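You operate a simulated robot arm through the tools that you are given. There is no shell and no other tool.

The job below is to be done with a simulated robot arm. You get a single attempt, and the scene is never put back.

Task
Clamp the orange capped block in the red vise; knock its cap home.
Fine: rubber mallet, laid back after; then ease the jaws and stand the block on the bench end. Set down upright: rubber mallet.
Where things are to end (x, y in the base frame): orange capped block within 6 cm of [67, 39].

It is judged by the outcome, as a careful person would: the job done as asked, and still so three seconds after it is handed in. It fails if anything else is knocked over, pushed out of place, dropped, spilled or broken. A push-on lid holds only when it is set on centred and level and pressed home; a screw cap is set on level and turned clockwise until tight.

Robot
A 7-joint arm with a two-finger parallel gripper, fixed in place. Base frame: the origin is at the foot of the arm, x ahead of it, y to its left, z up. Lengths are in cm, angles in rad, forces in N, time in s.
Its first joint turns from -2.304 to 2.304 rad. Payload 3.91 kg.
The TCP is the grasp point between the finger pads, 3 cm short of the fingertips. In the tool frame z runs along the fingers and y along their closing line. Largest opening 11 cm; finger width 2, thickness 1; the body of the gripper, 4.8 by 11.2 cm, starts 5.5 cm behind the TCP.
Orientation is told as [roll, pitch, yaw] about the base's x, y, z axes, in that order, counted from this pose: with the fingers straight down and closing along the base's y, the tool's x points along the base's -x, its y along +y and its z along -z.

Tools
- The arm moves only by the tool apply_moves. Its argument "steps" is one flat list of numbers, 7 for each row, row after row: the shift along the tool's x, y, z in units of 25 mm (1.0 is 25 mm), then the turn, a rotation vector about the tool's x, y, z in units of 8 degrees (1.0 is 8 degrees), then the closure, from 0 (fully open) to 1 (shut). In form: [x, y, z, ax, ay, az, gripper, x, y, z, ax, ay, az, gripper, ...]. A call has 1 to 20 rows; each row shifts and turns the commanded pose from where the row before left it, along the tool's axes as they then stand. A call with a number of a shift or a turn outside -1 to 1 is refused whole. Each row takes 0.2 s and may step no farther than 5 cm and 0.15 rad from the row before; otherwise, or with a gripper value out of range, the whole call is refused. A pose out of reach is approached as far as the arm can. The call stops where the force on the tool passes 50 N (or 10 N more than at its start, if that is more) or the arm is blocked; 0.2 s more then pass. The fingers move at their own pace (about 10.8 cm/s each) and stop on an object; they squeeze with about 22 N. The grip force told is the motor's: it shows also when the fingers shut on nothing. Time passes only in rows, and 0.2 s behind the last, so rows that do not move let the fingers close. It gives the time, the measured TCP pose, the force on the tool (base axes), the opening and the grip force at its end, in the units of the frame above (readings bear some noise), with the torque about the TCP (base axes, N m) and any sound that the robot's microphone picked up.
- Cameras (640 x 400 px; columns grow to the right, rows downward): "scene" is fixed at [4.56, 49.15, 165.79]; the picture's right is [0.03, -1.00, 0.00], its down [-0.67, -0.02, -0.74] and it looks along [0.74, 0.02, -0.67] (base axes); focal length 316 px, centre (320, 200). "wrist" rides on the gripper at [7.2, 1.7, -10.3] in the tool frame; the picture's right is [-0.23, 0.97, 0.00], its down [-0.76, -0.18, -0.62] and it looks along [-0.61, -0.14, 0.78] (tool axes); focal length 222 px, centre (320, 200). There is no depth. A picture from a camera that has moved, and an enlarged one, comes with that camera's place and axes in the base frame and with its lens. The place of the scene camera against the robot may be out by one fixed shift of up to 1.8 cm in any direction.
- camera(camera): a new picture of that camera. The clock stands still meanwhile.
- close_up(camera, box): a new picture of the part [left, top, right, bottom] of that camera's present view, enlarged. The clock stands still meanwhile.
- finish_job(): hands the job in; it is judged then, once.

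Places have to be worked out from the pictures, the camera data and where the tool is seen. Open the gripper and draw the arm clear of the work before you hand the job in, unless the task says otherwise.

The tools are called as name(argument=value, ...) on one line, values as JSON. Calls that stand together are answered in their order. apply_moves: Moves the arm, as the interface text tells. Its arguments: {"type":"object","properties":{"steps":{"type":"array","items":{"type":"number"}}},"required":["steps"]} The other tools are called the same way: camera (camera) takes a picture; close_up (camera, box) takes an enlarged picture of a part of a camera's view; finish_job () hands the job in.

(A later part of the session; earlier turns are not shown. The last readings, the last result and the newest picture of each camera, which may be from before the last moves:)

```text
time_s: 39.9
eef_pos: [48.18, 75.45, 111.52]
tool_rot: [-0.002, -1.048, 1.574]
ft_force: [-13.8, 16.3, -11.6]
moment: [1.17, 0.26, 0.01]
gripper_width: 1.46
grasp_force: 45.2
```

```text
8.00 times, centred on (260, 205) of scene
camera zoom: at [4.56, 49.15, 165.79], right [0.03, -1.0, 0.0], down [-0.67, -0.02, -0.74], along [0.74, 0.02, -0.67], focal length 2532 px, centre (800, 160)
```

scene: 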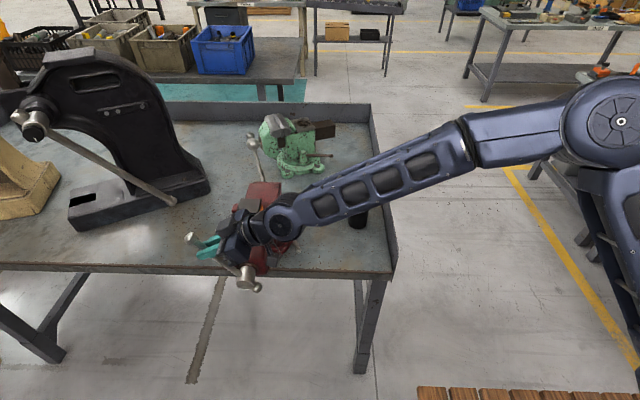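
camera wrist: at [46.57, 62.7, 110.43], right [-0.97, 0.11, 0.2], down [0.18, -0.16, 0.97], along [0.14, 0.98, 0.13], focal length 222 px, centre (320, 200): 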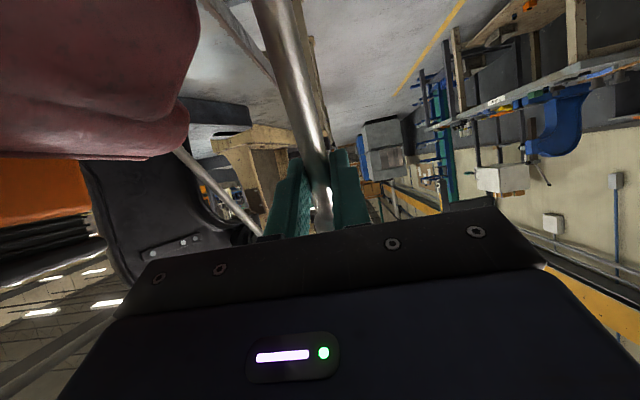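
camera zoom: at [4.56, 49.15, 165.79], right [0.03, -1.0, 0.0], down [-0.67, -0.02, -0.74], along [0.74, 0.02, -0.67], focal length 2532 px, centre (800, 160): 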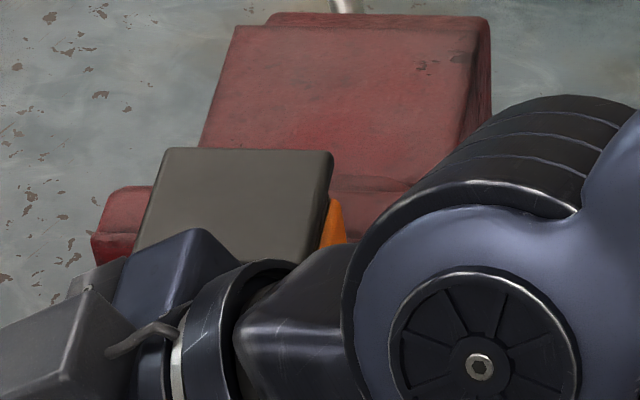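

The block has not moved since about −155°, which suggests it is pinched. I release the bar, back off upward, and inspect from the side again.

apply_moves(steps=[0, 0, 0, 0, 0, 0, 0.6, 0, 0, 0, 0, 0, 0, 0.6, 0, 0, -0.9, 0, 0, 0, 0.6, 0, 0, -0.9, 0, 0, 0, 0.6, 0, 0, -0.9, 0, 0, 0, 0.6, 0, 0, -0.9, 0, 0, 0, 0.6, 0, 0, -0.9, 0, 0, 0, 0.6])

close_up(camera="scene", box=[180, 170, 340, 300])

```text
time_s: 41.5
eef_pos: [48.09, 65.42, 117.22]
tool_rot: [0.002, -1.048, 1.572]
ft_force: [-0.1, 0.6, 0.9]
moment: [-0.03, 0.01, 0.02]
gripper_width: 4.4
grasp_force: 0.0
```

```text
3.08 times, centred on (260, 235) of scene
camera zoom: at [4.56, 49.15, 165.79], right [0.03, -1.0, 0.0], down [-0.67, -0.02, -0.74], along [0.74, 0.02, -0.67], focal length 974 px, centre (505, 92)
```

zoom: 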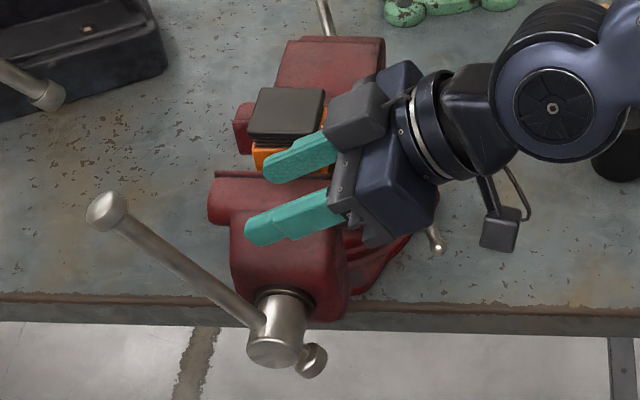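

The bar stays where I left it. I retreat, level the tool, and take a view edge-on along the fixed jaw's plane.

apply_moves(steps=[0, 0, -0.9, 0, 0, 0, 0.6, 0, 0, -0.9, 0, 0, 0, 0.6, 0, 0, -0.9, 0, 0, 0, 0.6, 0, 0, -0.9, 0, 0, 0, 0.6, 0, 0, 0, 0, 0.9375, 0, 0.4, 0, 0, 0, 0, 0.9375, 0, 0.2, 0, 0, 0, 0, 0.9375, 0, 0, 0, 0, 0, 0, 0.9375, 0, 0, 0, 0, 0, 0, 0.9375, 0, 0, 0, 0, 0, 0, 0.9375, 0, 0, 0, 0, 0, 0, 0.9375, 0, 0, 0, 0, 0, 0, 0.9375, 0, 0, -0.135, -0.89, 0.35, 0, 0, 0, 0, -0.135, -0.89, 0.35, 0, 0, 0, 0, -0.135, -0.89, 0.35, 0, 0, 0, 0, -0.135, -0.89, 0.35, 0, 0, 0, 0, -0.135, -0.89, 0.35, 0, 0, 0, 0, -0.135, -0.89, 0.35, 0, 0, 0, 0, -0.135, -0.89, 0.35, 0, 0, 0, 0, -0.135, -0.89, 0.35, 0, 0, 0, 0])

close_up(camera="wrist", box=[240, 100, 440, 240])

```text
time_s: 45.7
eef_pos: [66.33, 60.25, 114.7]
tool_rot: [-0.001, 0.0, 1.575]
ft_force: [-0.4, -0.2, 0.0]
moment: [-0.02, -0.04, 0.02]
gripper_width: 11.03
grasp_force: 0.1
```

```text
2.86 times, centred on (340, 170) of wrist
camera zoom: at [64.62, 53.05, 125.02], right [-0.97, 0.22, 0.0], down [0.17, 0.76, 0.62], along [0.14, 0.61, -0.78], focal length 635 px, centre (263, 286)
```

zoom: 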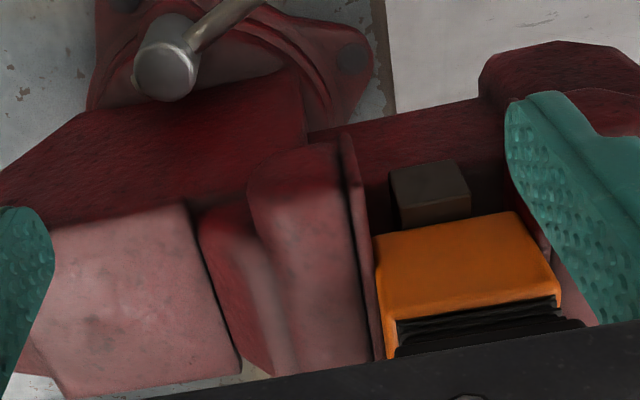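

close_up(camera="wrist", box=[330, 140, 400, 232])

close_up(camera="wrist", box=[345, 140, 385, 180])

```text
4.35 times, centred on (365, 186) of wrist
camera zoom: at [64.62, 53.05, 125.02], right [-0.97, 0.22, 0.0], down [0.17, 0.76, 0.62], along [0.14, 0.61, -0.78], focal length 966 px, centre (124, 261)
```

zoom: 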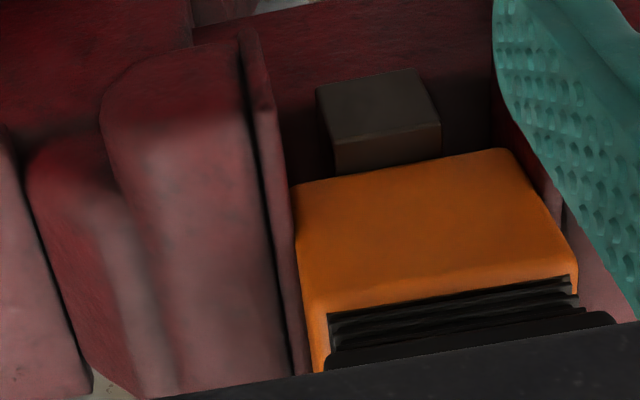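

```text
10.00 times, centred on (365, 160) of wrist
camera zoom: at [64.62, 53.05, 125.02], right [-0.97, 0.22, 0.0], down [0.17, 0.76, 0.62], along [0.14, 0.61, -0.78], focal length 2221 px, centre (-130, 600)
```

zoom: 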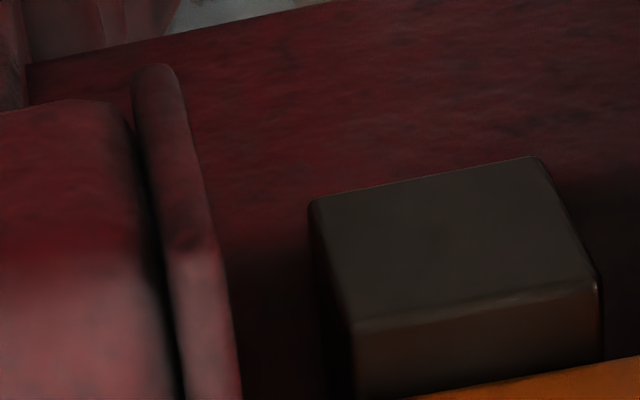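

The block now sits flush against the fixed jaw's plate. I shift to look edge-on at the moving jaw's face as well.

apply_moves(steps=[0, 0.9, 0, 0, 0, 0, 0, 0, 0.9, 0, 0, 0, 0, 0, 0, 0.9, 0, 0, 0, 0, 0])

close_up(camera="wrist", box=[250, 120, 400, 232])

```text
time_s: 46.5
eef_pos: [59.45, 60.36, 114.5]
tool_rot: [0.002, 0.0, 1.574]
ft_force: [0.5, 0.4, -0.4]
moment: [0.0, 0.02, 0.0]
gripper_width: 11.01
grasp_force: 0.1
```

```text
3.57 times, centred on (325, 176) of wrist
camera zoom: at [57.74, 53.01, 124.99], right [-0.97, 0.22, 0.0], down [0.18, 0.76, 0.62], along [0.14, 0.61, -0.78], focal length 793 px, centre (302, 286)
```

zoom: 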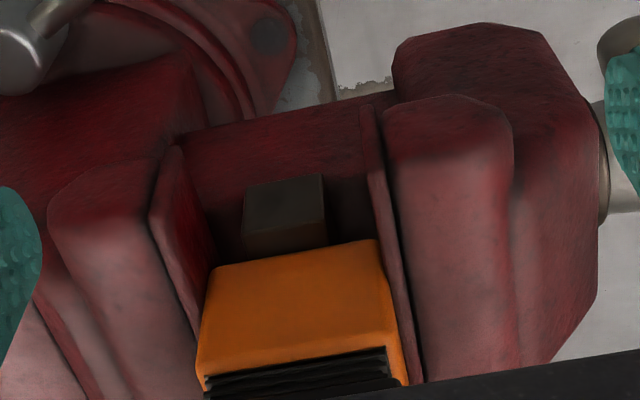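

Both jaw plates now touch the block, and after contact the bar was tightened about 90° more at a steady torque, so I judge it clamped. Next I go for the mallet: rise, move over to the right side and yaw back to 0.

apply_moves(steps=[0, 0, -1, 0, 0, 0, 0, 0, 0, -1, 0, 0, 0, 0, 0, 0, -1, 0, 0, 0, 0, 0.9, -0.3, 0, 0, 0, 0, 0, 0.9, -0.3, 0, 0, 0, 0, 0, 0.9, -0.3, 0, 0, 0, 0, 0, 0.9, -0.3, 0, 0, 0, 0, 0, 0.9, -0.3, 0, 0, 0, 0, 0, 0.9, -0.3, 0, 0, 0, 0, 0, 0.9, -0.3, 0, 0, 0, 0, 0, 0, 0, 0, 0, 0, 0.9375, 0, 0, 0, 0, 0, 0, 0.9375, 0, 0, 0, 0, 0, 0, 0.9375, 0, 0, 0, 0, 0, 0, 0.9375, 0, 0, 0, 0, 0, 0, 0.9375, 0, 0, 0, 0, 0, 0, 0.9375, 0, 0, 0, 0, 0, 0, 0.9375, 0, 0, 0, 0, 0, 0, 0.9375, 0, 0, 0, 0, 0, 0, 0.9375, 0, 0, 0, 0, 0, 0, 0.9375, 0])

apply_moves(steps=[0, 0, 0, 0, 0, 0.9375, 0, 0, 0, 0, 0, 0, 0.9375, 0, 0, 0, 0.9, 0, 0, 0, 0, 0, 0, 0.9, 0, 0, 0, 0, 0, 0, 0.9, 0, 0, 0, 0, 0, 0, 0.9, 0, 0, 0, 0])

camera(camera="wrist")

```text
time_s: 50.7
eef_pos: [64.61, 44.64, 122.07]
tool_rot: [0.0, -0.001, 0.264]
ft_force: [0.4, 0.2, -0.5]
moment: [0.0, 0.01, 0.02]
gripper_width: 11.0
grasp_force: 0.1
```

```text
time_s: 52.1
eef_pos: [64.58, 44.6, 113.22]
tool_rot: [-0.001, -0.001, 0.004]
ft_force: [-0.6, 0.6, 0.0]
moment: [-0.02, -0.02, -0.02]
gripper_width: 11.01
grasp_force: 0.1
```

```text
taken
camera wrist: at [57.37, 46.22, 123.61], right [0.22, 0.97, 0.0], down [0.76, -0.18, 0.62], along [0.61, -0.14, -0.78], focal length 222 px, centre (320, 200)
```

wrist: 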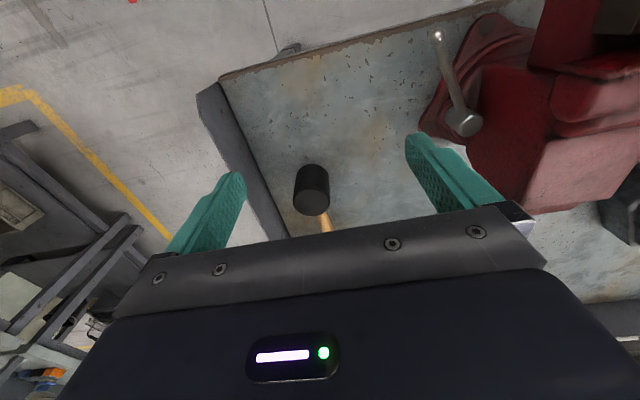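

I enlarge the mallet in this view to measure it.

close_up(camera="wrist", box=[250, 130, 390, 240])

```text
3.64 times, centred on (320, 185) of wrist
camera zoom: at [57.37, 46.22, 123.61], right [0.22, 0.97, 0.0], down [0.76, -0.18, 0.62], along [0.61, -0.14, -0.78], focal length 808 px, centre (320, 254)
```

zoom: 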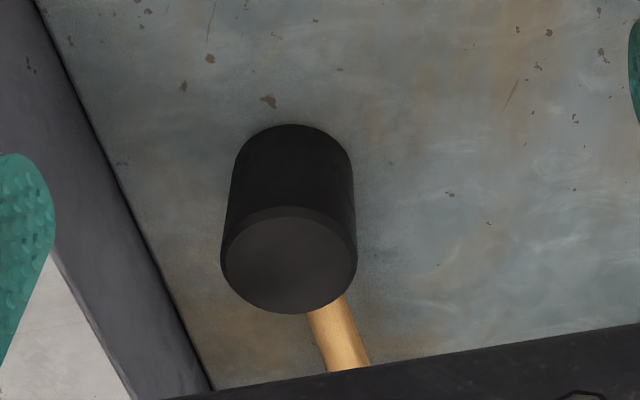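

From this view the mallet head is ⌀6.3 cm, centred at (80.1, 39.55), standing on the bench at z≈87.1 with its top at ≈94.6, handle toward +x. I move above it with open fingers closing along y.

apply_moves(steps=[-0.886, -0.289, 0, 0, 0, 0, 0, -0.886, -0.289, 0, 0, 0, 0, 0, -0.886, -0.289, 0, 0, 0, 0, 0, -0.886, -0.289, 0, 0, 0, 0, 0, -0.886, -0.289, 0, 0, 0, 0, 0, -0.886, -0.289, 0, 0, 0, 0, 0, -0.886, -0.289, 0, 0, 0, 0, 0, 0, 0, 0.9, 0, 0, 0, 0, 0, 0, 0.9, 0, 0, 0, 0, 0, 0, 0.9, 0, 0, 0, 0, 0, 0, 0.9, 0, 0, 0, 0])

camera(camera="wrist")

camera(camera="scene")

```text
time_s: 54.5
eef_pos: [80.08, 39.28, 103.9]
tool_rot: [0.0, 0.0, 0.004]
ft_force: [0.0, -0.2, 0.3]
moment: [0.0, 0.01, -0.04]
gripper_width: 10.99
grasp_force: 0.1
```

```text
taken
camera wrist: at [72.77, 41.02, 114.3], right [0.22, 0.97, 0.0], down [0.76, -0.18, 0.62], along [0.61, -0.14, -0.78], focal length 222 px, centre (320, 200)
```

wrist: 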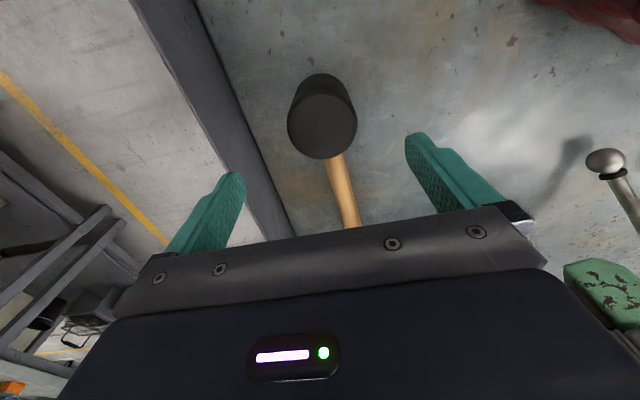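

```text
taken
```

scene: 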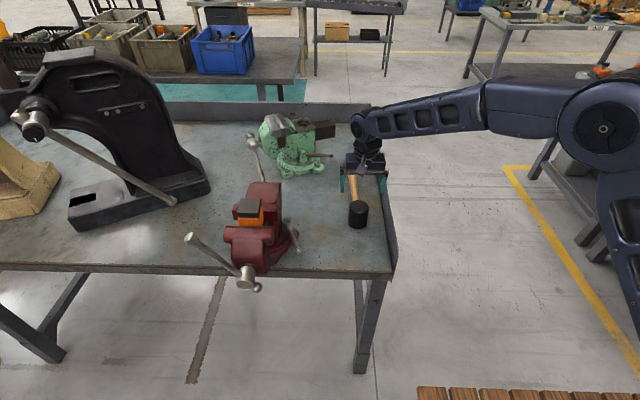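

The head's top is centred at (79.85, 39.6). I fine-correct, descend to z≈92.6 and close on the head.

apply_moves(steps=[0.018, 0.026, 0.9, 0, 0, 0, 0, 0.018, 0.026, 0.9, 0, 0, 0, 0, 0.018, 0.026, 0.9, 0, 0, 0, 0, 0.018, 0.026, 0.9, 0, 0, 0, 0, 0.018, 0.026, 0.9, 0, 0, 0, 0, 0, 0, 0, 0, 0, 0, 0.3, 0, 0, 0, 0, 0, 0, 1, 0, 0, 0, 0, 0, 0, 1, 0, 0, 0, 0, 0, 0, 1])

camera(camera="wrist")

close_up(camera="scene", box=[310, 130, 430, 250])

```text
time_s: 56.5
eef_pos: [79.91, 39.83, 92.93]
tool_rot: [0.001, 0.001, 0.004]
ft_force: [2.1, -2.4, -0.1]
moment: [-0.02, -0.06, -0.09]
gripper_width: 6.28
grasp_force: 22.5
```

```text
taken
camera wrist: at [72.71, 41.46, 103.29], right [0.22, 0.97, 0.0], down [0.76, -0.18, 0.62], along [0.61, -0.14, -0.78], focal length 222 px, centre (320, 200)
```

wrist: 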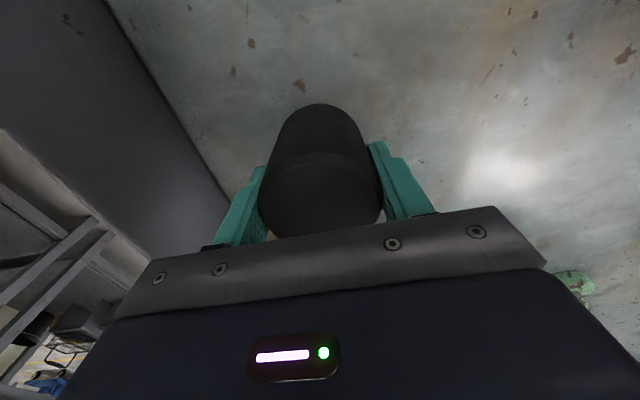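

```text
3.33 times, centred on (370, 190) of scene
camera zoom: at [4.56, 49.15, 165.79], right [0.03, -1.0, 0.0], down [-0.67, -0.02, -0.74], along [0.74, 0.02, -0.67], focal length 1055 px, centre (153, 233)
```

zoom: 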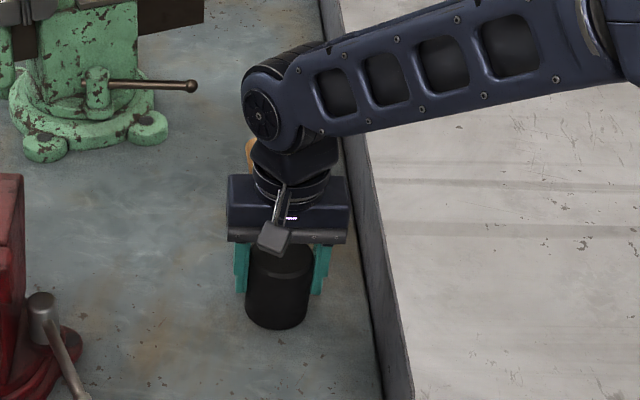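

Gripped at 6.28 cm. I lift a little and check the hold and weight.

apply_moves(steps=[0, 0, -0.5, 0, 0, 0, 1, 0, 0, -0.8, 0, 0, 0, 1, 0, 0, -0.8, 0, 0, 0, 1])

camera(camera="wrist")

close_up(camera="scene", box=[310, 130, 430, 250])

```text
time_s: 57.3
eef_pos: [79.91, 39.94, 98.18]
tool_rot: [-0.001, 0.003, 0.003]
ft_force: [0.4, -0.5, -4.0]
moment: [-0.02, 0.09, 0.01]
gripper_width: 6.29
grasp_force: 22.2
```

```text
taken
camera wrist: at [72.71, 41.64, 108.51], right [0.22, 0.97, 0.0], down [0.76, -0.18, 0.62], along [0.61, -0.14, -0.78], focal length 222 px, centre (320, 200)
```

wrist: 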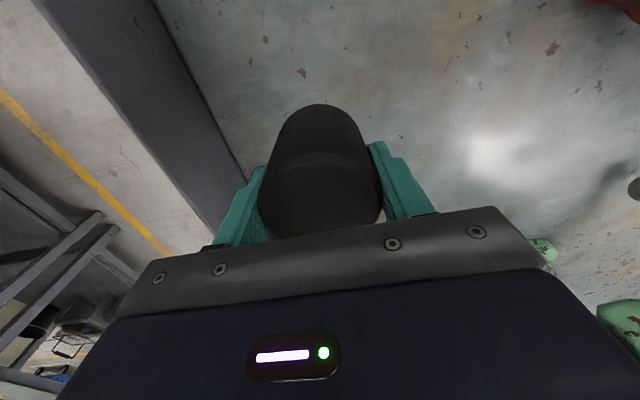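

```text
3.33 times, centred on (370, 190) of scene
camera zoom: at [4.56, 49.15, 165.79], right [0.03, -1.0, 0.0], down [-0.67, -0.02, -0.74], along [0.74, 0.02, -0.67], focal length 1055 px, centre (153, 233)
```

zoom: 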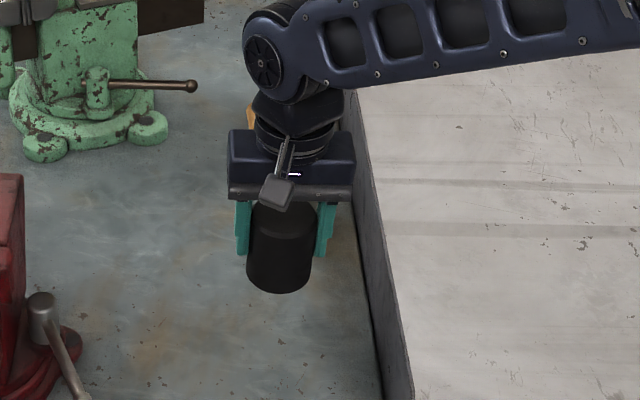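

The mallet is held firmly (≈4 N weight, upright). I lift it high and carry it over toward the capped block.

apply_moves(steps=[0, 0, -1, 0, 0, 0, 1, 0, 0, -1, 0, 0, 0, 1, 0, 0, -1, 0, 0, 0, 1, 0, 0, -1, 0, 0, 0, 1, 0, 0, -1, 0, 0, 0, 1, 0, 0, -1, 0, 0, 0, 1, 0, 0, -1, 0, 0, 0, 1, 0, 0, -1, 0, 0, 0, 1, 0, 0, -1, 0, 0, 0, 1, 0, 0, -1, 0, 0, 0, 1, 0, 0, -1, 0, 0, 0, 1, 0.62, 0.95, 0, 0, 0, 0, 1, 0.62, 0.95, 0, 0, 0, 0, 1, 0.62, 0.95, 0, 0, 0, 0, 1, 0.62, 0.95, 0, 0, 0, 0, 1, 0.62, 0.95, 0, 0, 0, 0, 1, 0.62, 0.95, 0, 0, 0, 0, 1, 0.62, 0.95, 0, 0, 0, 0, 1, 0.62, 0.95, 0, 0, 0, 0, 1])

camera(camera="scene")

camera(camera="wrist")

```text
time_s: 61.3
eef_pos: [67.41, 59.26, 125.66]
tool_rot: [0.0, 0.0, 0.002]
ft_force: [0.1, -0.6, -3.8]
moment: [-0.01, 0.1, 0.01]
gripper_width: 6.26
grasp_force: 22.0
```

```text
taken
```

scene: 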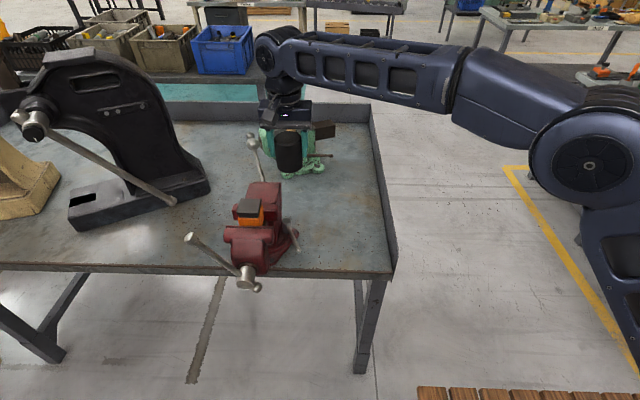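

```text
taken
camera wrist: at [60.22, 60.92, 136.0], right [0.23, 0.97, 0.0], down [0.76, -0.18, 0.62], along [0.61, -0.14, -0.78], focal length 222 px, centre (320, 200)
```

wrist: 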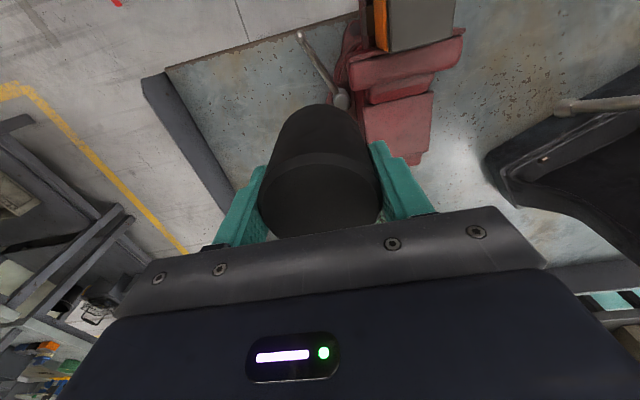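

The cap is visible beside the mallet head; I enlarge it to get its current position.

close_up(camera="wrist", box=[340, 0, 480, 100])

close_up(camera="scene", box=[215, 180, 295, 250])

```text
4.00 times, centred on (410, 50) of wrist
camera zoom: at [60.22, 60.92, 136.0], right [0.23, 0.97, 0.0], down [0.76, -0.18, 0.62], along [0.61, -0.14, -0.78], focal length 888 px, centre (-40, 800)
```

zoom: 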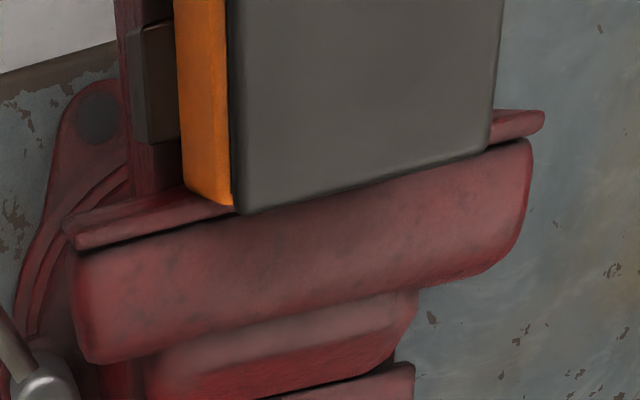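

```text
5.71 times, centred on (255, 215) of scene
camera zoom: at [4.56, 49.15, 165.79], right [0.03, -1.0, 0.0], down [-0.67, -0.02, -0.74], along [0.74, 0.02, -0.67], focal length 1808 px, centre (691, 114)
```

zoom: 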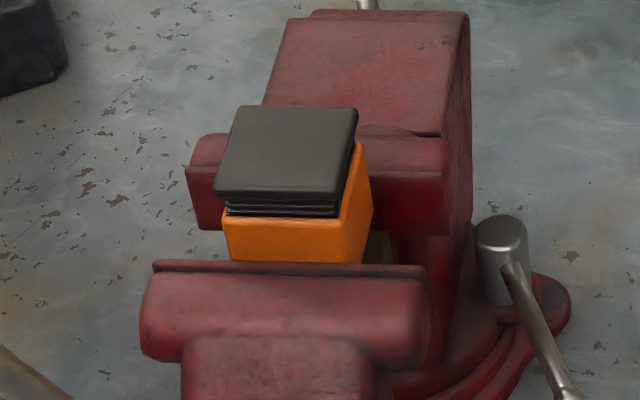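

The cap's top is at z≈112 centred at about (61.25, 69.2). I bring the mallet head directly over it and check alignment before striking.

apply_moves(steps=[0.616, 0.994, 0, 0, 0, 0, 1, 0.616, 0.994, 0, 0, 0, 0, 1, 0.616, 0.994, 0, 0, 0, 0, 1, 0.616, 0.994, 0, 0, 0, 0, 1, 0, 0, 0.5, 0, 0, 0, 1, 0, 0, 0.4, 0, 0, 0, 1])

close_up(camera="scene", box=[190, 130, 330, 250])

camera(camera="wrist")

```text
time_s: 62.7
eef_pos: [61.11, 68.78, 123.38]
tool_rot: [-0.001, 0.0, 0.002]
ft_force: [0.0, 0.5, -3.6]
moment: [-0.01, 0.08, -0.01]
gripper_width: 6.25
grasp_force: 21.8
```

```text
3.33 times, centred on (260, 190) of scene
camera zoom: at [4.56, 49.15, 165.79], right [0.03, -1.0, 0.0], down [-0.67, -0.02, -0.74], along [0.74, 0.02, -0.67], focal length 1055 px, centre (520, 233)
```

zoom: 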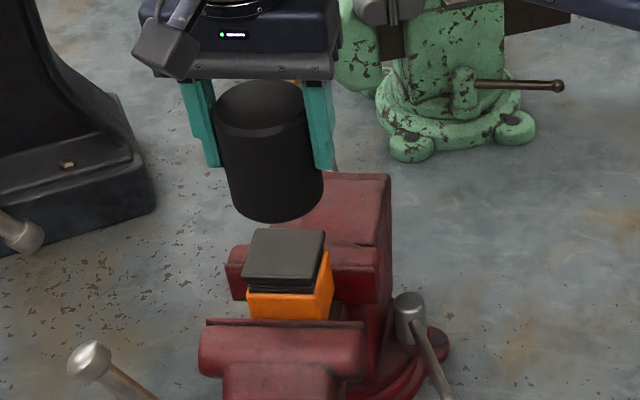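

```text
taken
camera wrist: at [53.92, 70.41, 133.77], right [0.22, 0.97, 0.0], down [0.76, -0.18, 0.62], along [0.61, -0.14, -0.78], focal length 222 px, centre (320, 200)
```

wrist: 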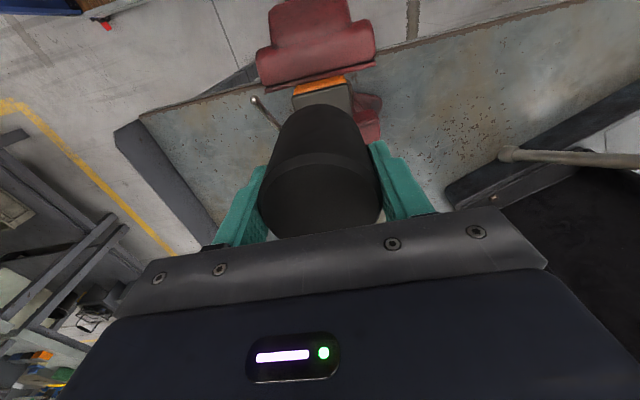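

The head is aligned over the cap with about 5.5 cm clearance. I strike straight down at full speed; the force stop will end the blow.

apply_moves(steps=[0, 0.1, 0.5, 0, 0, 0, 1, 0, 0, 1, 0, 0, 0, 1, 0, 0, 1, 0, 0, 0, 1])

close_up(camera="scene", box=[190, 130, 330, 250])

```text
time_s: 63.5
eef_pos: [61.1, 68.85, 117.66]
tool_rot: [0.008, -0.005, 0.004]
ft_force: [2.7, 23.5, 31.1]
moment: [2.09, 0.28, -0.02]
gripper_width: 6.29
grasp_force: 22.4
```

```text
3.33 times, centred on (260, 190) of scene
camera zoom: at [4.56, 49.15, 165.79], right [0.03, -1.0, 0.0], down [-0.67, -0.02, -0.74], along [0.74, 0.02, -0.67], focal length 1055 px, centre (520, 233)
```

zoom: 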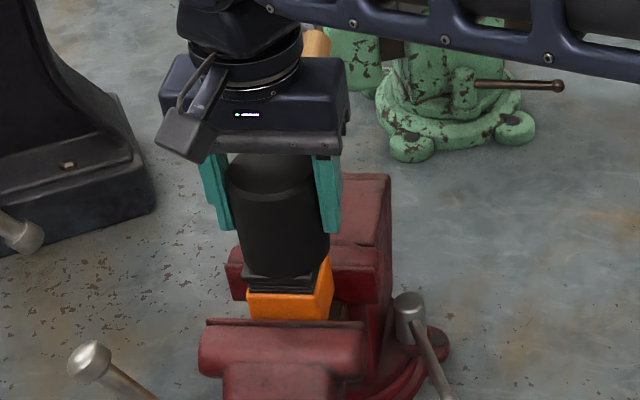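

Contact is at TCP z≈117.7 with 31 N and the cap not yet home. I draw back up 5 cm and strike again with full follow-through.

apply_moves(steps=[0, 0, -1, 0, 0, 0, 1, 0, 0, -1, 0, 0, 0, 1, 0, 0, 0, 0, 0, 0, 1, 0, 0, 1, 0, 0, 0, 1, 0, 0, 1, 0, 0, 0, 1, 0, 0, 1, 0, 0, 0, 1])

close_up(camera="scene", box=[190, 130, 330, 250])

```text
time_s: 64.9
eef_pos: [61.17, 68.99, 115.05]
tool_rot: [0.002, -0.004, 0.003]
ft_force: [-1.2, -3.7, 29.0]
moment: [-0.21, -0.06, -0.03]
gripper_width: 6.25
grasp_force: 22.1
```

```text
3.33 times, centred on (260, 190) of scene
camera zoom: at [4.56, 49.15, 165.79], right [0.03, -1.0, 0.0], down [-0.67, -0.02, -0.74], along [0.74, 0.02, -0.67], focal length 1055 px, centre (520, 233)
```

zoom: 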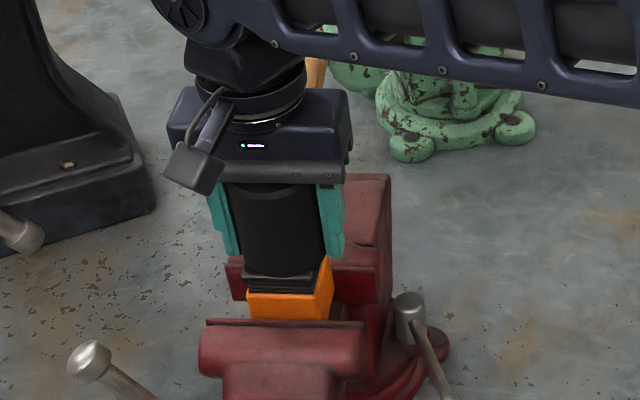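

The head slid up between the fingers (grip slips near 30 N). I look closely at whether the cap has moved.

close_up(camera="scene", box=[225, 190, 285, 240])

camera(camera="wrist")

```text
8.00 times, centred on (255, 215) of scene
camera zoom: at [4.56, 49.15, 165.79], right [0.03, -1.0, 0.0], down [-0.67, -0.02, -0.74], along [0.74, 0.02, -0.67], focal length 2532 px, centre (840, 80)
```

zoom: 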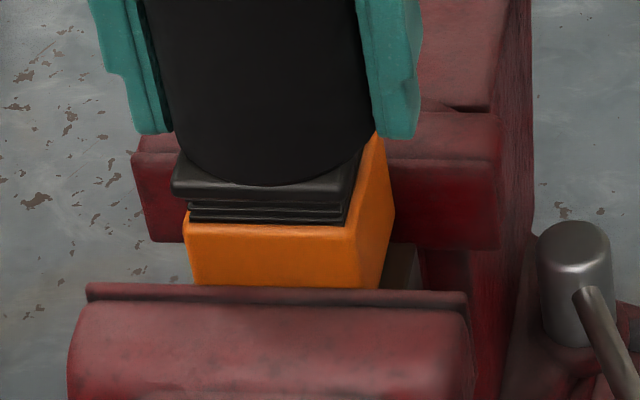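

```text
taken
camera wrist: at [53.92, 70.62, 125.46], right [0.22, 0.97, 0.0], down [0.76, -0.18, 0.62], along [0.61, -0.14, -0.78], focal length 222 px, centre (320, 200)
```

wrist: 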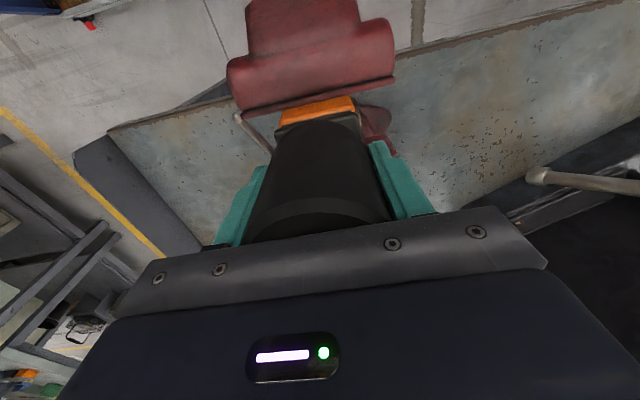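

The cap hasn't moved; the head slips in the grip at about 30 N, so I push on until the palm backs the mallet head, then press/knock through it.

apply_moves(steps=[0, 0, 0.3, 0, 0, 0, 1, 0, 0, 0.3, 0, 0, 0, 1, 0, 0, 0.3, 0, 0, 0, 1, 0, 0, 0.3, 0, 0, 0, 1])

close_up(camera="scene", box=[225, 170, 297, 240])

```text
time_s: 65.3
eef_pos: [61.28, 69.14, 114.65]
tool_rot: [0.008, -0.004, 0.002]
ft_force: [-0.8, 0.3, 15.0]
moment: [-0.45, 0.09, -0.01]
gripper_width: 6.25
grasp_force: 22.1
stopped in row 2: the force on the tool passed its limit at 60 N (the readings are from after the stop); the commanded pose is now the measured one
```

```text
5.71 times, centred on (261, 205) of scene
camera zoom: at [4.56, 49.15, 165.79], right [0.03, -1.0, 0.0], down [-0.67, -0.02, -0.74], along [0.74, 0.02, -0.67], focal length 1808 px, centre (657, 171)
```

zoom: 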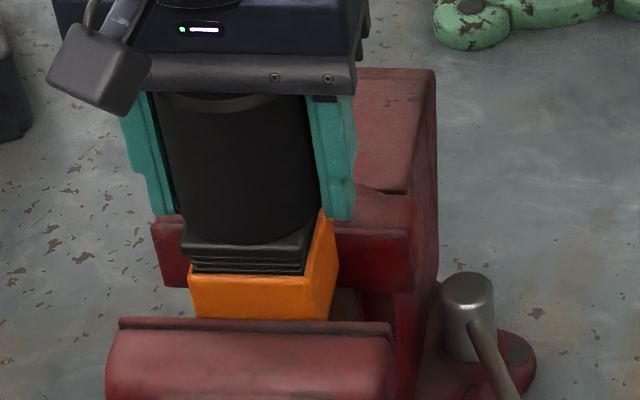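

close_up(camera="scene", box=[225, 190, 285, 240])

```text
8.00 times, centred on (255, 215) of scene
camera zoom: at [4.56, 49.15, 165.79], right [0.03, -1.0, 0.0], down [-0.67, -0.02, -0.74], along [0.74, 0.02, -0.67], focal length 2532 px, centre (840, 80)
```

zoom: 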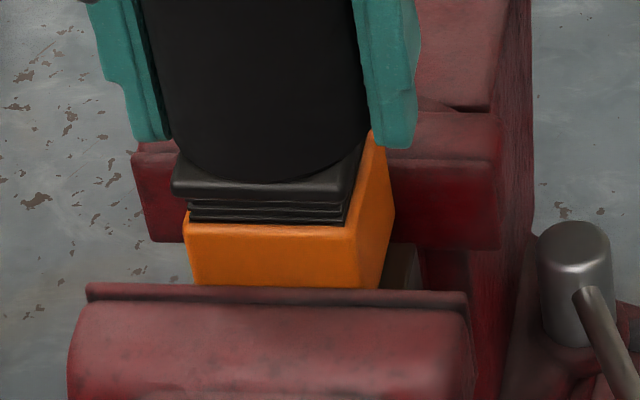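

The palm now backs the head, and a slow press to 60 N did not move the cap, so it needs real blows. I lift 5 cm and strike at full speed with the head backed by the palm.

apply_moves(steps=[0, 0, -1, 0, 0, 0, 1, 0, 0, -1, 0, 0, 0, 1, 0, 0, -0.4, 0, 0, 0, 1, 0, 0, 1, 0, 0, 0, 1, 0, 0, 1, 0, 0, 0, 1, 0, 0, 1, 0, 0, 0, 1, 0, 0, 1, 0, 0, 0, 1])

close_up(camera="scene", box=[225, 190, 285, 240])

```text
time_s: 66.8
eef_pos: [61.17, 69.16, 114.69]
tool_rot: [0.02, -0.012, 0.004]
ft_force: [-2.8, -3.8, 17.3]
moment: [-0.64, 0.52, 0.03]
gripper_width: 6.26
grasp_force: 21.9
stopped in row 7: the force on the tool passed its limit at 75 N (the readings are from after the stop); the commanded pose is now the measured one
```

```text
8.00 times, centred on (255, 215) of scene
camera zoom: at [4.56, 49.15, 165.79], right [0.03, -1.0, 0.0], down [-0.67, -0.02, -0.74], along [0.74, 0.02, -0.67], focal length 2532 px, centre (840, 80)
```

zoom: 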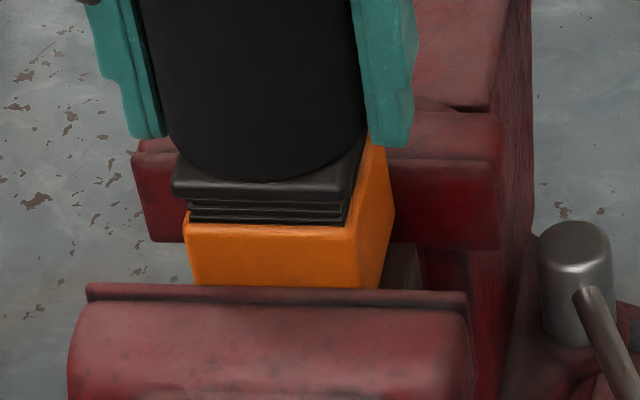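

A 75 N blow at ~12 cm/s didn't shift the cap either. I now load it steadily in small increments through the palm-backed mallet head to see whether it yields.

apply_moves(steps=[0, 0, 0.04, 0, 0, 0, 1, 0, 0, 0.04, 0, 0, 0, 1, 0, 0, 0.04, 0, 0, 0, 1, 0, 0, 0.04, 0, 0, 0, 1, 0, 0, 0, 0, 0, 0, 1])

```text
time_s: 67.6
eef_pos: [61.29, 69.09, 114.67]
tool_rot: [0.028, -0.013, 0.002]
ft_force: [-2.4, -3.1, 12.0]
moment: [-0.47, 0.38, 0.01]
gripper_width: 6.22
grasp_force: 22.1
stopped in row 4: the force on the tool passed its limit at 52 N (the readings are from after the stop); the commanded pose is now the measured one
```

apply_moves(steps=[0, 0, 0.03, 0, 0, 0, 1, 0, 0, 0.03, 0, 0, 0, 1, 0, 0, 0.02, 0, 0, 0, 1, 0, 0, 0, 0, 0, 0, 1])

```text
time_s: 68.6
eef_pos: [61.33, 69.12, 114.52]
tool_rot: [0.028, -0.015, 0.005]
ft_force: [-0.4, 7.0, 39.7]
moment: [-0.9, 0.78, -0.11]
gripper_width: 6.27
grasp_force: 22.5
```

apply_moves(steps=[0, 0, 0.015, 0, 0, 0, 1, 0, 0, 0.01, 0, 0, 0, 1, 0, 0, 0, 0, 0, 0, 1])

```text
time_s: 69.2
eef_pos: [61.41, 69.2, 114.73]
tool_rot: [0.027, -0.016, 0.001]
ft_force: [-1.9, -1.2, 13.2]
moment: [-0.49, 0.38, -0.02]
gripper_width: 6.27
grasp_force: 22.0
stopped in row 2: the force on the tool passed its limit at 52 N (the readings are from after the stop); the commanded pose is now the measured one
```

The interface stops quasi-static pressing near 50 N, so the cap needs a genuine swung blow, held by the handle. I lift the mallet off and carry it to a free spot on the bench near (67, 46) to re-grip it.

apply_moves(steps=[0, 0, -0.5, 0, 0, 0, 1, 0, 0, -1, 0, 0, 0, 1, 0, 0, -1, 0, 0, 0, 1, 0, 0, -1, 0, 0, 0, 1, 0, 0, -1, 0, 0, 0, 1, -0.23, -0.92, 0, 0, 0, 0, 1, -0.23, -0.92, 0, 0, 0, 0, 1, -0.23, -0.92, 0, 0, 0, 0, 1, -0.23, -0.92, 0, 0, 0, 0, 1, -0.23, -0.92, 0, 0, 0, 0, 1, -0.23, -0.92, 0, 0, 0, 0, 1, -0.23, -0.92, 0, 0, 0, 0, 1, -0.23, -0.92, 0, 0, 0, 0, 1, -0.23, -0.92, 0, 0, 0, 0, 1, -0.23, -0.92, 0, 0, 0, 0, 1])

camera(camera="scene")

camera(camera="wrist")

```text
time_s: 72.4
eef_pos: [67.05, 46.06, 125.22]
tool_rot: [0.026, -0.015, 0.004]
ft_force: [0.1, 0.0, -4.2]
moment: [-0.07, 0.08, 0.0]
gripper_width: 6.25
grasp_force: 21.1
```

```text
taken
```

scene: 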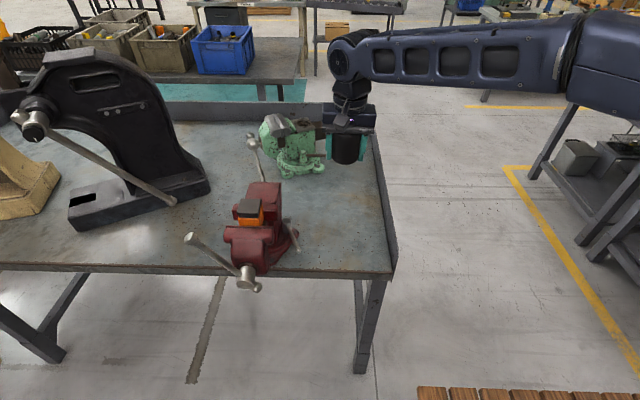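

```text
taken
camera wrist: at [59.54, 47.45, 135.58], right [0.22, 0.97, 0.03], down [0.75, -0.19, 0.63], along [0.62, -0.12, -0.78], focal length 222 px, centre (320, 200)
```

wrist: 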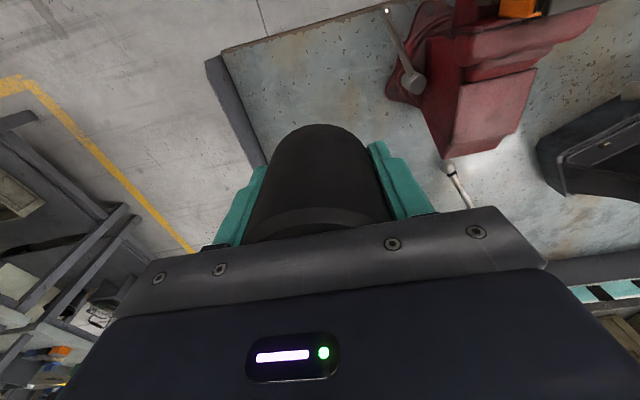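

I lower it toward the bench, stopping just above.

apply_moves(steps=[0, 0, 1, 0, 0, 0, 1, 0, 0, 1, 0, 0, 0, 1, 0, 0, 1, 0, 0, 0, 1, 0, 0, 1, 0, 0, 0, 1, 0, 0, 1, 0, 0, 0, 1, 0, 0, 1, 0, 0, 0, 1, 0, 0, 1, 0, 0, 0, 1, 0, 0, 1, 0, 0, 0, 1, 0, 0, 1, 0, 0, 0, 1, 0, 0, 1, 0, 0, 0, 1, 0, 0, 1, 0, 0, 0, 1, 0, 0, 1, 0, 0, 0, 1, 0, 0, 0.8, 0, 0, 0, 1])

close_up(camera="scene", box=[280, 170, 420, 290])

```text
time_s: 75.2
eef_pos: [67.62, 46.63, 93.17]
tool_rot: [0.03, -0.016, 0.003]
ft_force: [-0.6, 0.9, -3.2]
moment: [-0.03, 0.06, -0.01]
gripper_width: 6.23
grasp_force: 22.6
```

```text
3.33 times, centred on (350, 230) of scene
camera zoom: at [4.56, 49.15, 165.79], right [0.03, -1.0, 0.0], down [-0.67, -0.02, -0.74], along [0.74, 0.02, -0.67], focal length 1055 px, centre (220, 100)
```

zoom: 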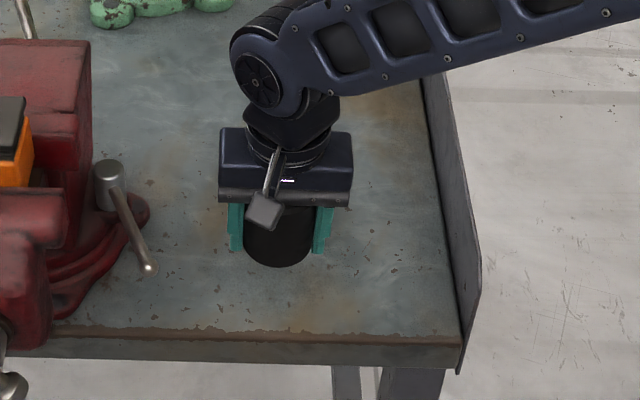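

apply_moves(steps=[0, 0, 0.5, 0, 0, 0, 1, 0, 0, 0.4, 0, 0, 0, 1, 0, 0, 0.08, 0, 0, 0, 1, 0, 0, 0.06, 0, 0, 0, 1, 0, 0, 0, 0, 0, 0, 1])

```text
time_s: 76.4
eef_pos: [67.6, 46.83, 90.59]
tool_rot: [0.025, -0.016, 0.001]
ft_force: [0.1, -0.4, -4.1]
moment: [0.0, 0.11, 0.0]
gripper_width: 6.25
grasp_force: 22.6
```

apply_moves(steps=[0, 0, 0.04, 0, 0, 0, 1, 0, 0, 0.04, 0, 0, 0, 1, 0, 0, 0.04, 0, 0, 0, 1, 0, 0, 0.04, 0, 0, 0, 1])

close_up(camera="scene", box=[300, 190, 400, 270])

```text
time_s: 77.4
eef_pos: [67.64, 46.82, 90.11]
tool_rot: [0.027, -0.015, 0.004]
ft_force: [-0.2, -0.3, -4.0]
moment: [0.02, 0.1, -0.02]
gripper_width: 6.25
grasp_force: 22.0
```

```text
5.00 times, centred on (350, 230) of scene
camera zoom: at [4.56, 49.15, 165.79], right [0.03, -1.0, 0.0], down [-0.67, -0.02, -0.74], along [0.74, 0.02, -0.67], focal length 1582 px, centre (170, 50)
```

zoom: 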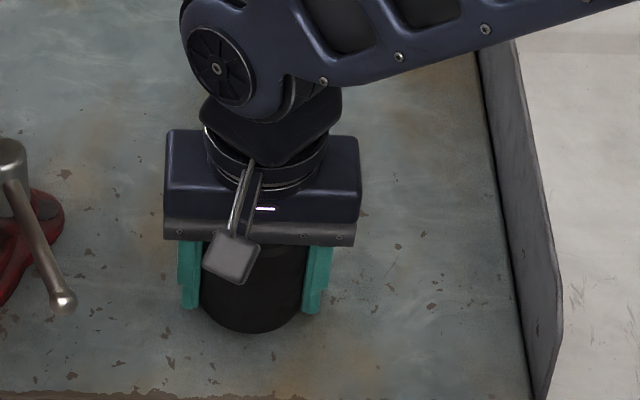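

Not yet touching at TCP z=90.1; I continue in 1 mm steps.

apply_moves(steps=[0, 0, 0.04, 0, 0, 0, 1, 0, 0, 0.04, 0, 0, 0, 1, 0, 0, 0.04, 0, 0, 0, 1])

apply_moves(steps=[0, 0, 0.04, 0, 0, 0, 1, 0, 0, 0.03, 0, 0, 0, 1])

```text
time_s: 78.2
eef_pos: [67.59, 46.87, 90.01]
tool_rot: [0.028, -0.016, 0.002]
ft_force: [-3.7, -7.6, 15.7]
moment: [-0.96, 0.4, -0.08]
gripper_width: 6.26
grasp_force: 21.5
```

```text
time_s: 78.8
eef_pos: [67.59, 46.86, 90.19]
tool_rot: [0.028, -0.017, 0.0]
ft_force: [-10.9, -10.1, 17.1]
moment: [-1.16, 0.62, -0.36]
gripper_width: 6.27
grasp_force: 22.1
stopped in row 2: the force on the tool passed its limit at 53 N (the readings are from after the stop); the commanded pose is now the measured one
```

The −y fingertip is touching the bench, the head being level with the tips. I ease up a hair and open slightly to let the mallet stand.

apply_moves(steps=[0, 0, -0.03, 0, 0, 0, 1, 0, 0, 0, 0, 0, 0, 0.36, 0, 0, 0, 0, 0, 0, 0.3, 0, 0, 0, 0, 0, 0, 0.2])

close_up(camera="scene", box=[300, 190, 400, 270])

camera(camera="wrist")

```text
time_s: 79.8
eef_pos: [67.66, 46.9, 90.24]
tool_rot: [0.031, -0.02, 0.002]
ft_force: [0.4, 16.0, 17.2]
moment: [-0.31, 0.13, -0.12]
gripper_width: 8.01
grasp_force: 0.1
```

```text
5.00 times, centred on (350, 230) of scene
camera zoom: at [4.56, 49.15, 165.79], right [0.03, -1.0, 0.0], down [-0.67, -0.02, -0.74], along [0.74, 0.02, -0.67], focal length 1582 px, centre (170, 50)
```

zoom: 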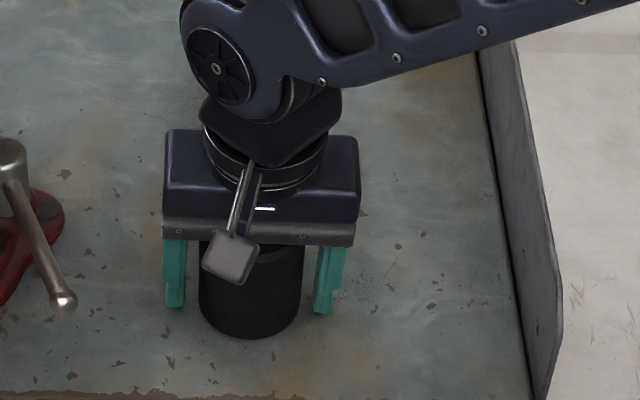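

```text
taken
camera wrist: at [60.22, 48.31, 100.45], right [0.22, 0.97, 0.03], down [0.75, -0.19, 0.63], along [0.62, -0.12, -0.77], focal length 222 px, centre (320, 200)
```

wrist: 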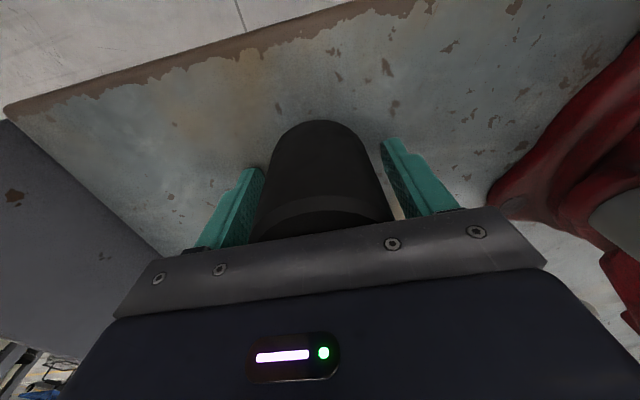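

The mallet stands on its own. I raise the gripper straight up off it and look.

apply_moves(steps=[0, 0, -0.1, 0, 0, 0, 0.2, 0, 0, -0.5, 0, 0, 0, 0.1, 0, 0, -1, 0, 0, 0, 0.1, 0, 0, -1, 0, 0, 0, 0, 0, 0, -1, 0, 0, 0, 0, 0, 0, -1, 0, 0, 0, 0, 0, 0, -1, 0.19, 0.12, 0, 0])

camera(camera="wrist")

close_up(camera="scene", box=[280, 150, 420, 280])

```text
time_s: 81.5
eef_pos: [67.55, 46.5, 103.97]
tool_rot: [0.001, 0.001, 0.003]
ft_force: [0.2, -0.2, 0.8]
moment: [-0.02, -0.01, 0.01]
gripper_width: 11.04
grasp_force: 0.0
```

```text
taken
camera wrist: at [60.37, 48.1, 114.43], right [0.22, 0.97, 0.0], down [0.76, -0.18, 0.62], along [0.61, -0.14, -0.78], focal length 222 px, centre (320, 200)
```

wrist: 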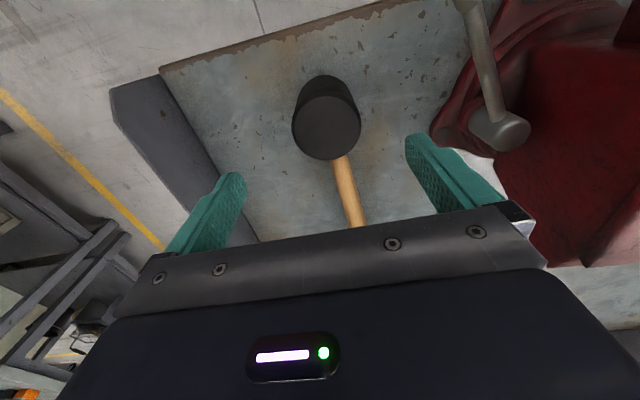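

```text
3.08 times, centred on (350, 215) of scene
camera zoom: at [4.56, 49.15, 165.79], right [0.03, -1.0, 0.0], down [-0.67, -0.02, -0.74], along [0.74, 0.02, -0.67], focal length 974 px, centre (228, 154)
```

zoom: 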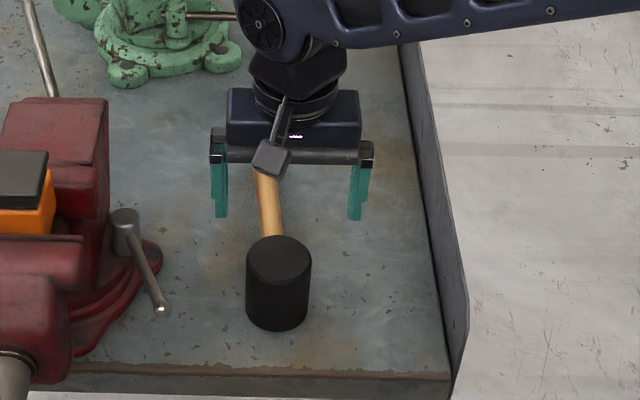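

The mallet stands at (67.7, 47.0) with its handle pointing to +x, about 6° toward +y. I move above the handle ~16 cm from the head, then yaw 6° and tilt the tool 25° outward for a handle grip that allows a proper swing.

apply_moves(steps=[-0.917, 0.126, 0, 0, 0, 0, 0, -0.917, 0.126, 0, 0, 0, 0, 0, -0.917, 0.126, 0, 0, 0, 0, 0, -0.917, 0.126, 0, 0, 0, 0, 0, -0.917, 0.126, 0, 0, 0, 0, 0, -0.917, 0.126, 0, 0, 0, 0, 0, -0.917, 0.126, 0, 0, 0, 0, 0, 0, 0, 0, 0, 0, -0.75, 0, 0, 0, 0, 0, -0.78, 0, 0, 0, 0, 0, 0, -0.78, 0, 0, 0, 0, 0, 0, -0.78, 0, 0, 0, 0, 0, 0, -0.785, 0, 0])

camera(camera="wrist")

camera(camera="scene")

```text
time_s: 84.0
eef_pos: [83.39, 48.78, 104.1]
tool_rot: [0.003, -0.438, 0.107]
ft_force: [0.1, -0.2, -0.3]
moment: [0.04, -0.02, 0.0]
gripper_width: 11.03
grasp_force: 0.0
```

```text
taken
camera wrist: at [72.38, 49.25, 110.39], right [0.1, 0.99, 0.1], down [0.44, -0.13, 0.89], along [0.89, -0.05, -0.45], focal length 222 px, centre (320, 200)
```

wrist: 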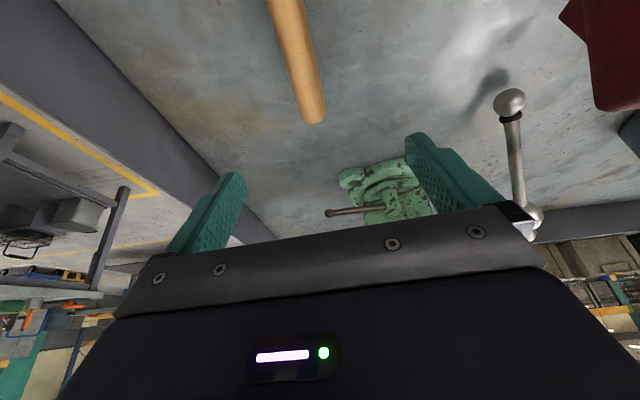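

```text
taken
```

scene: 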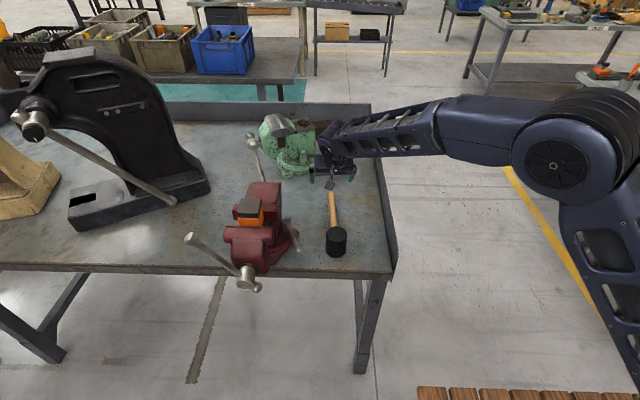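

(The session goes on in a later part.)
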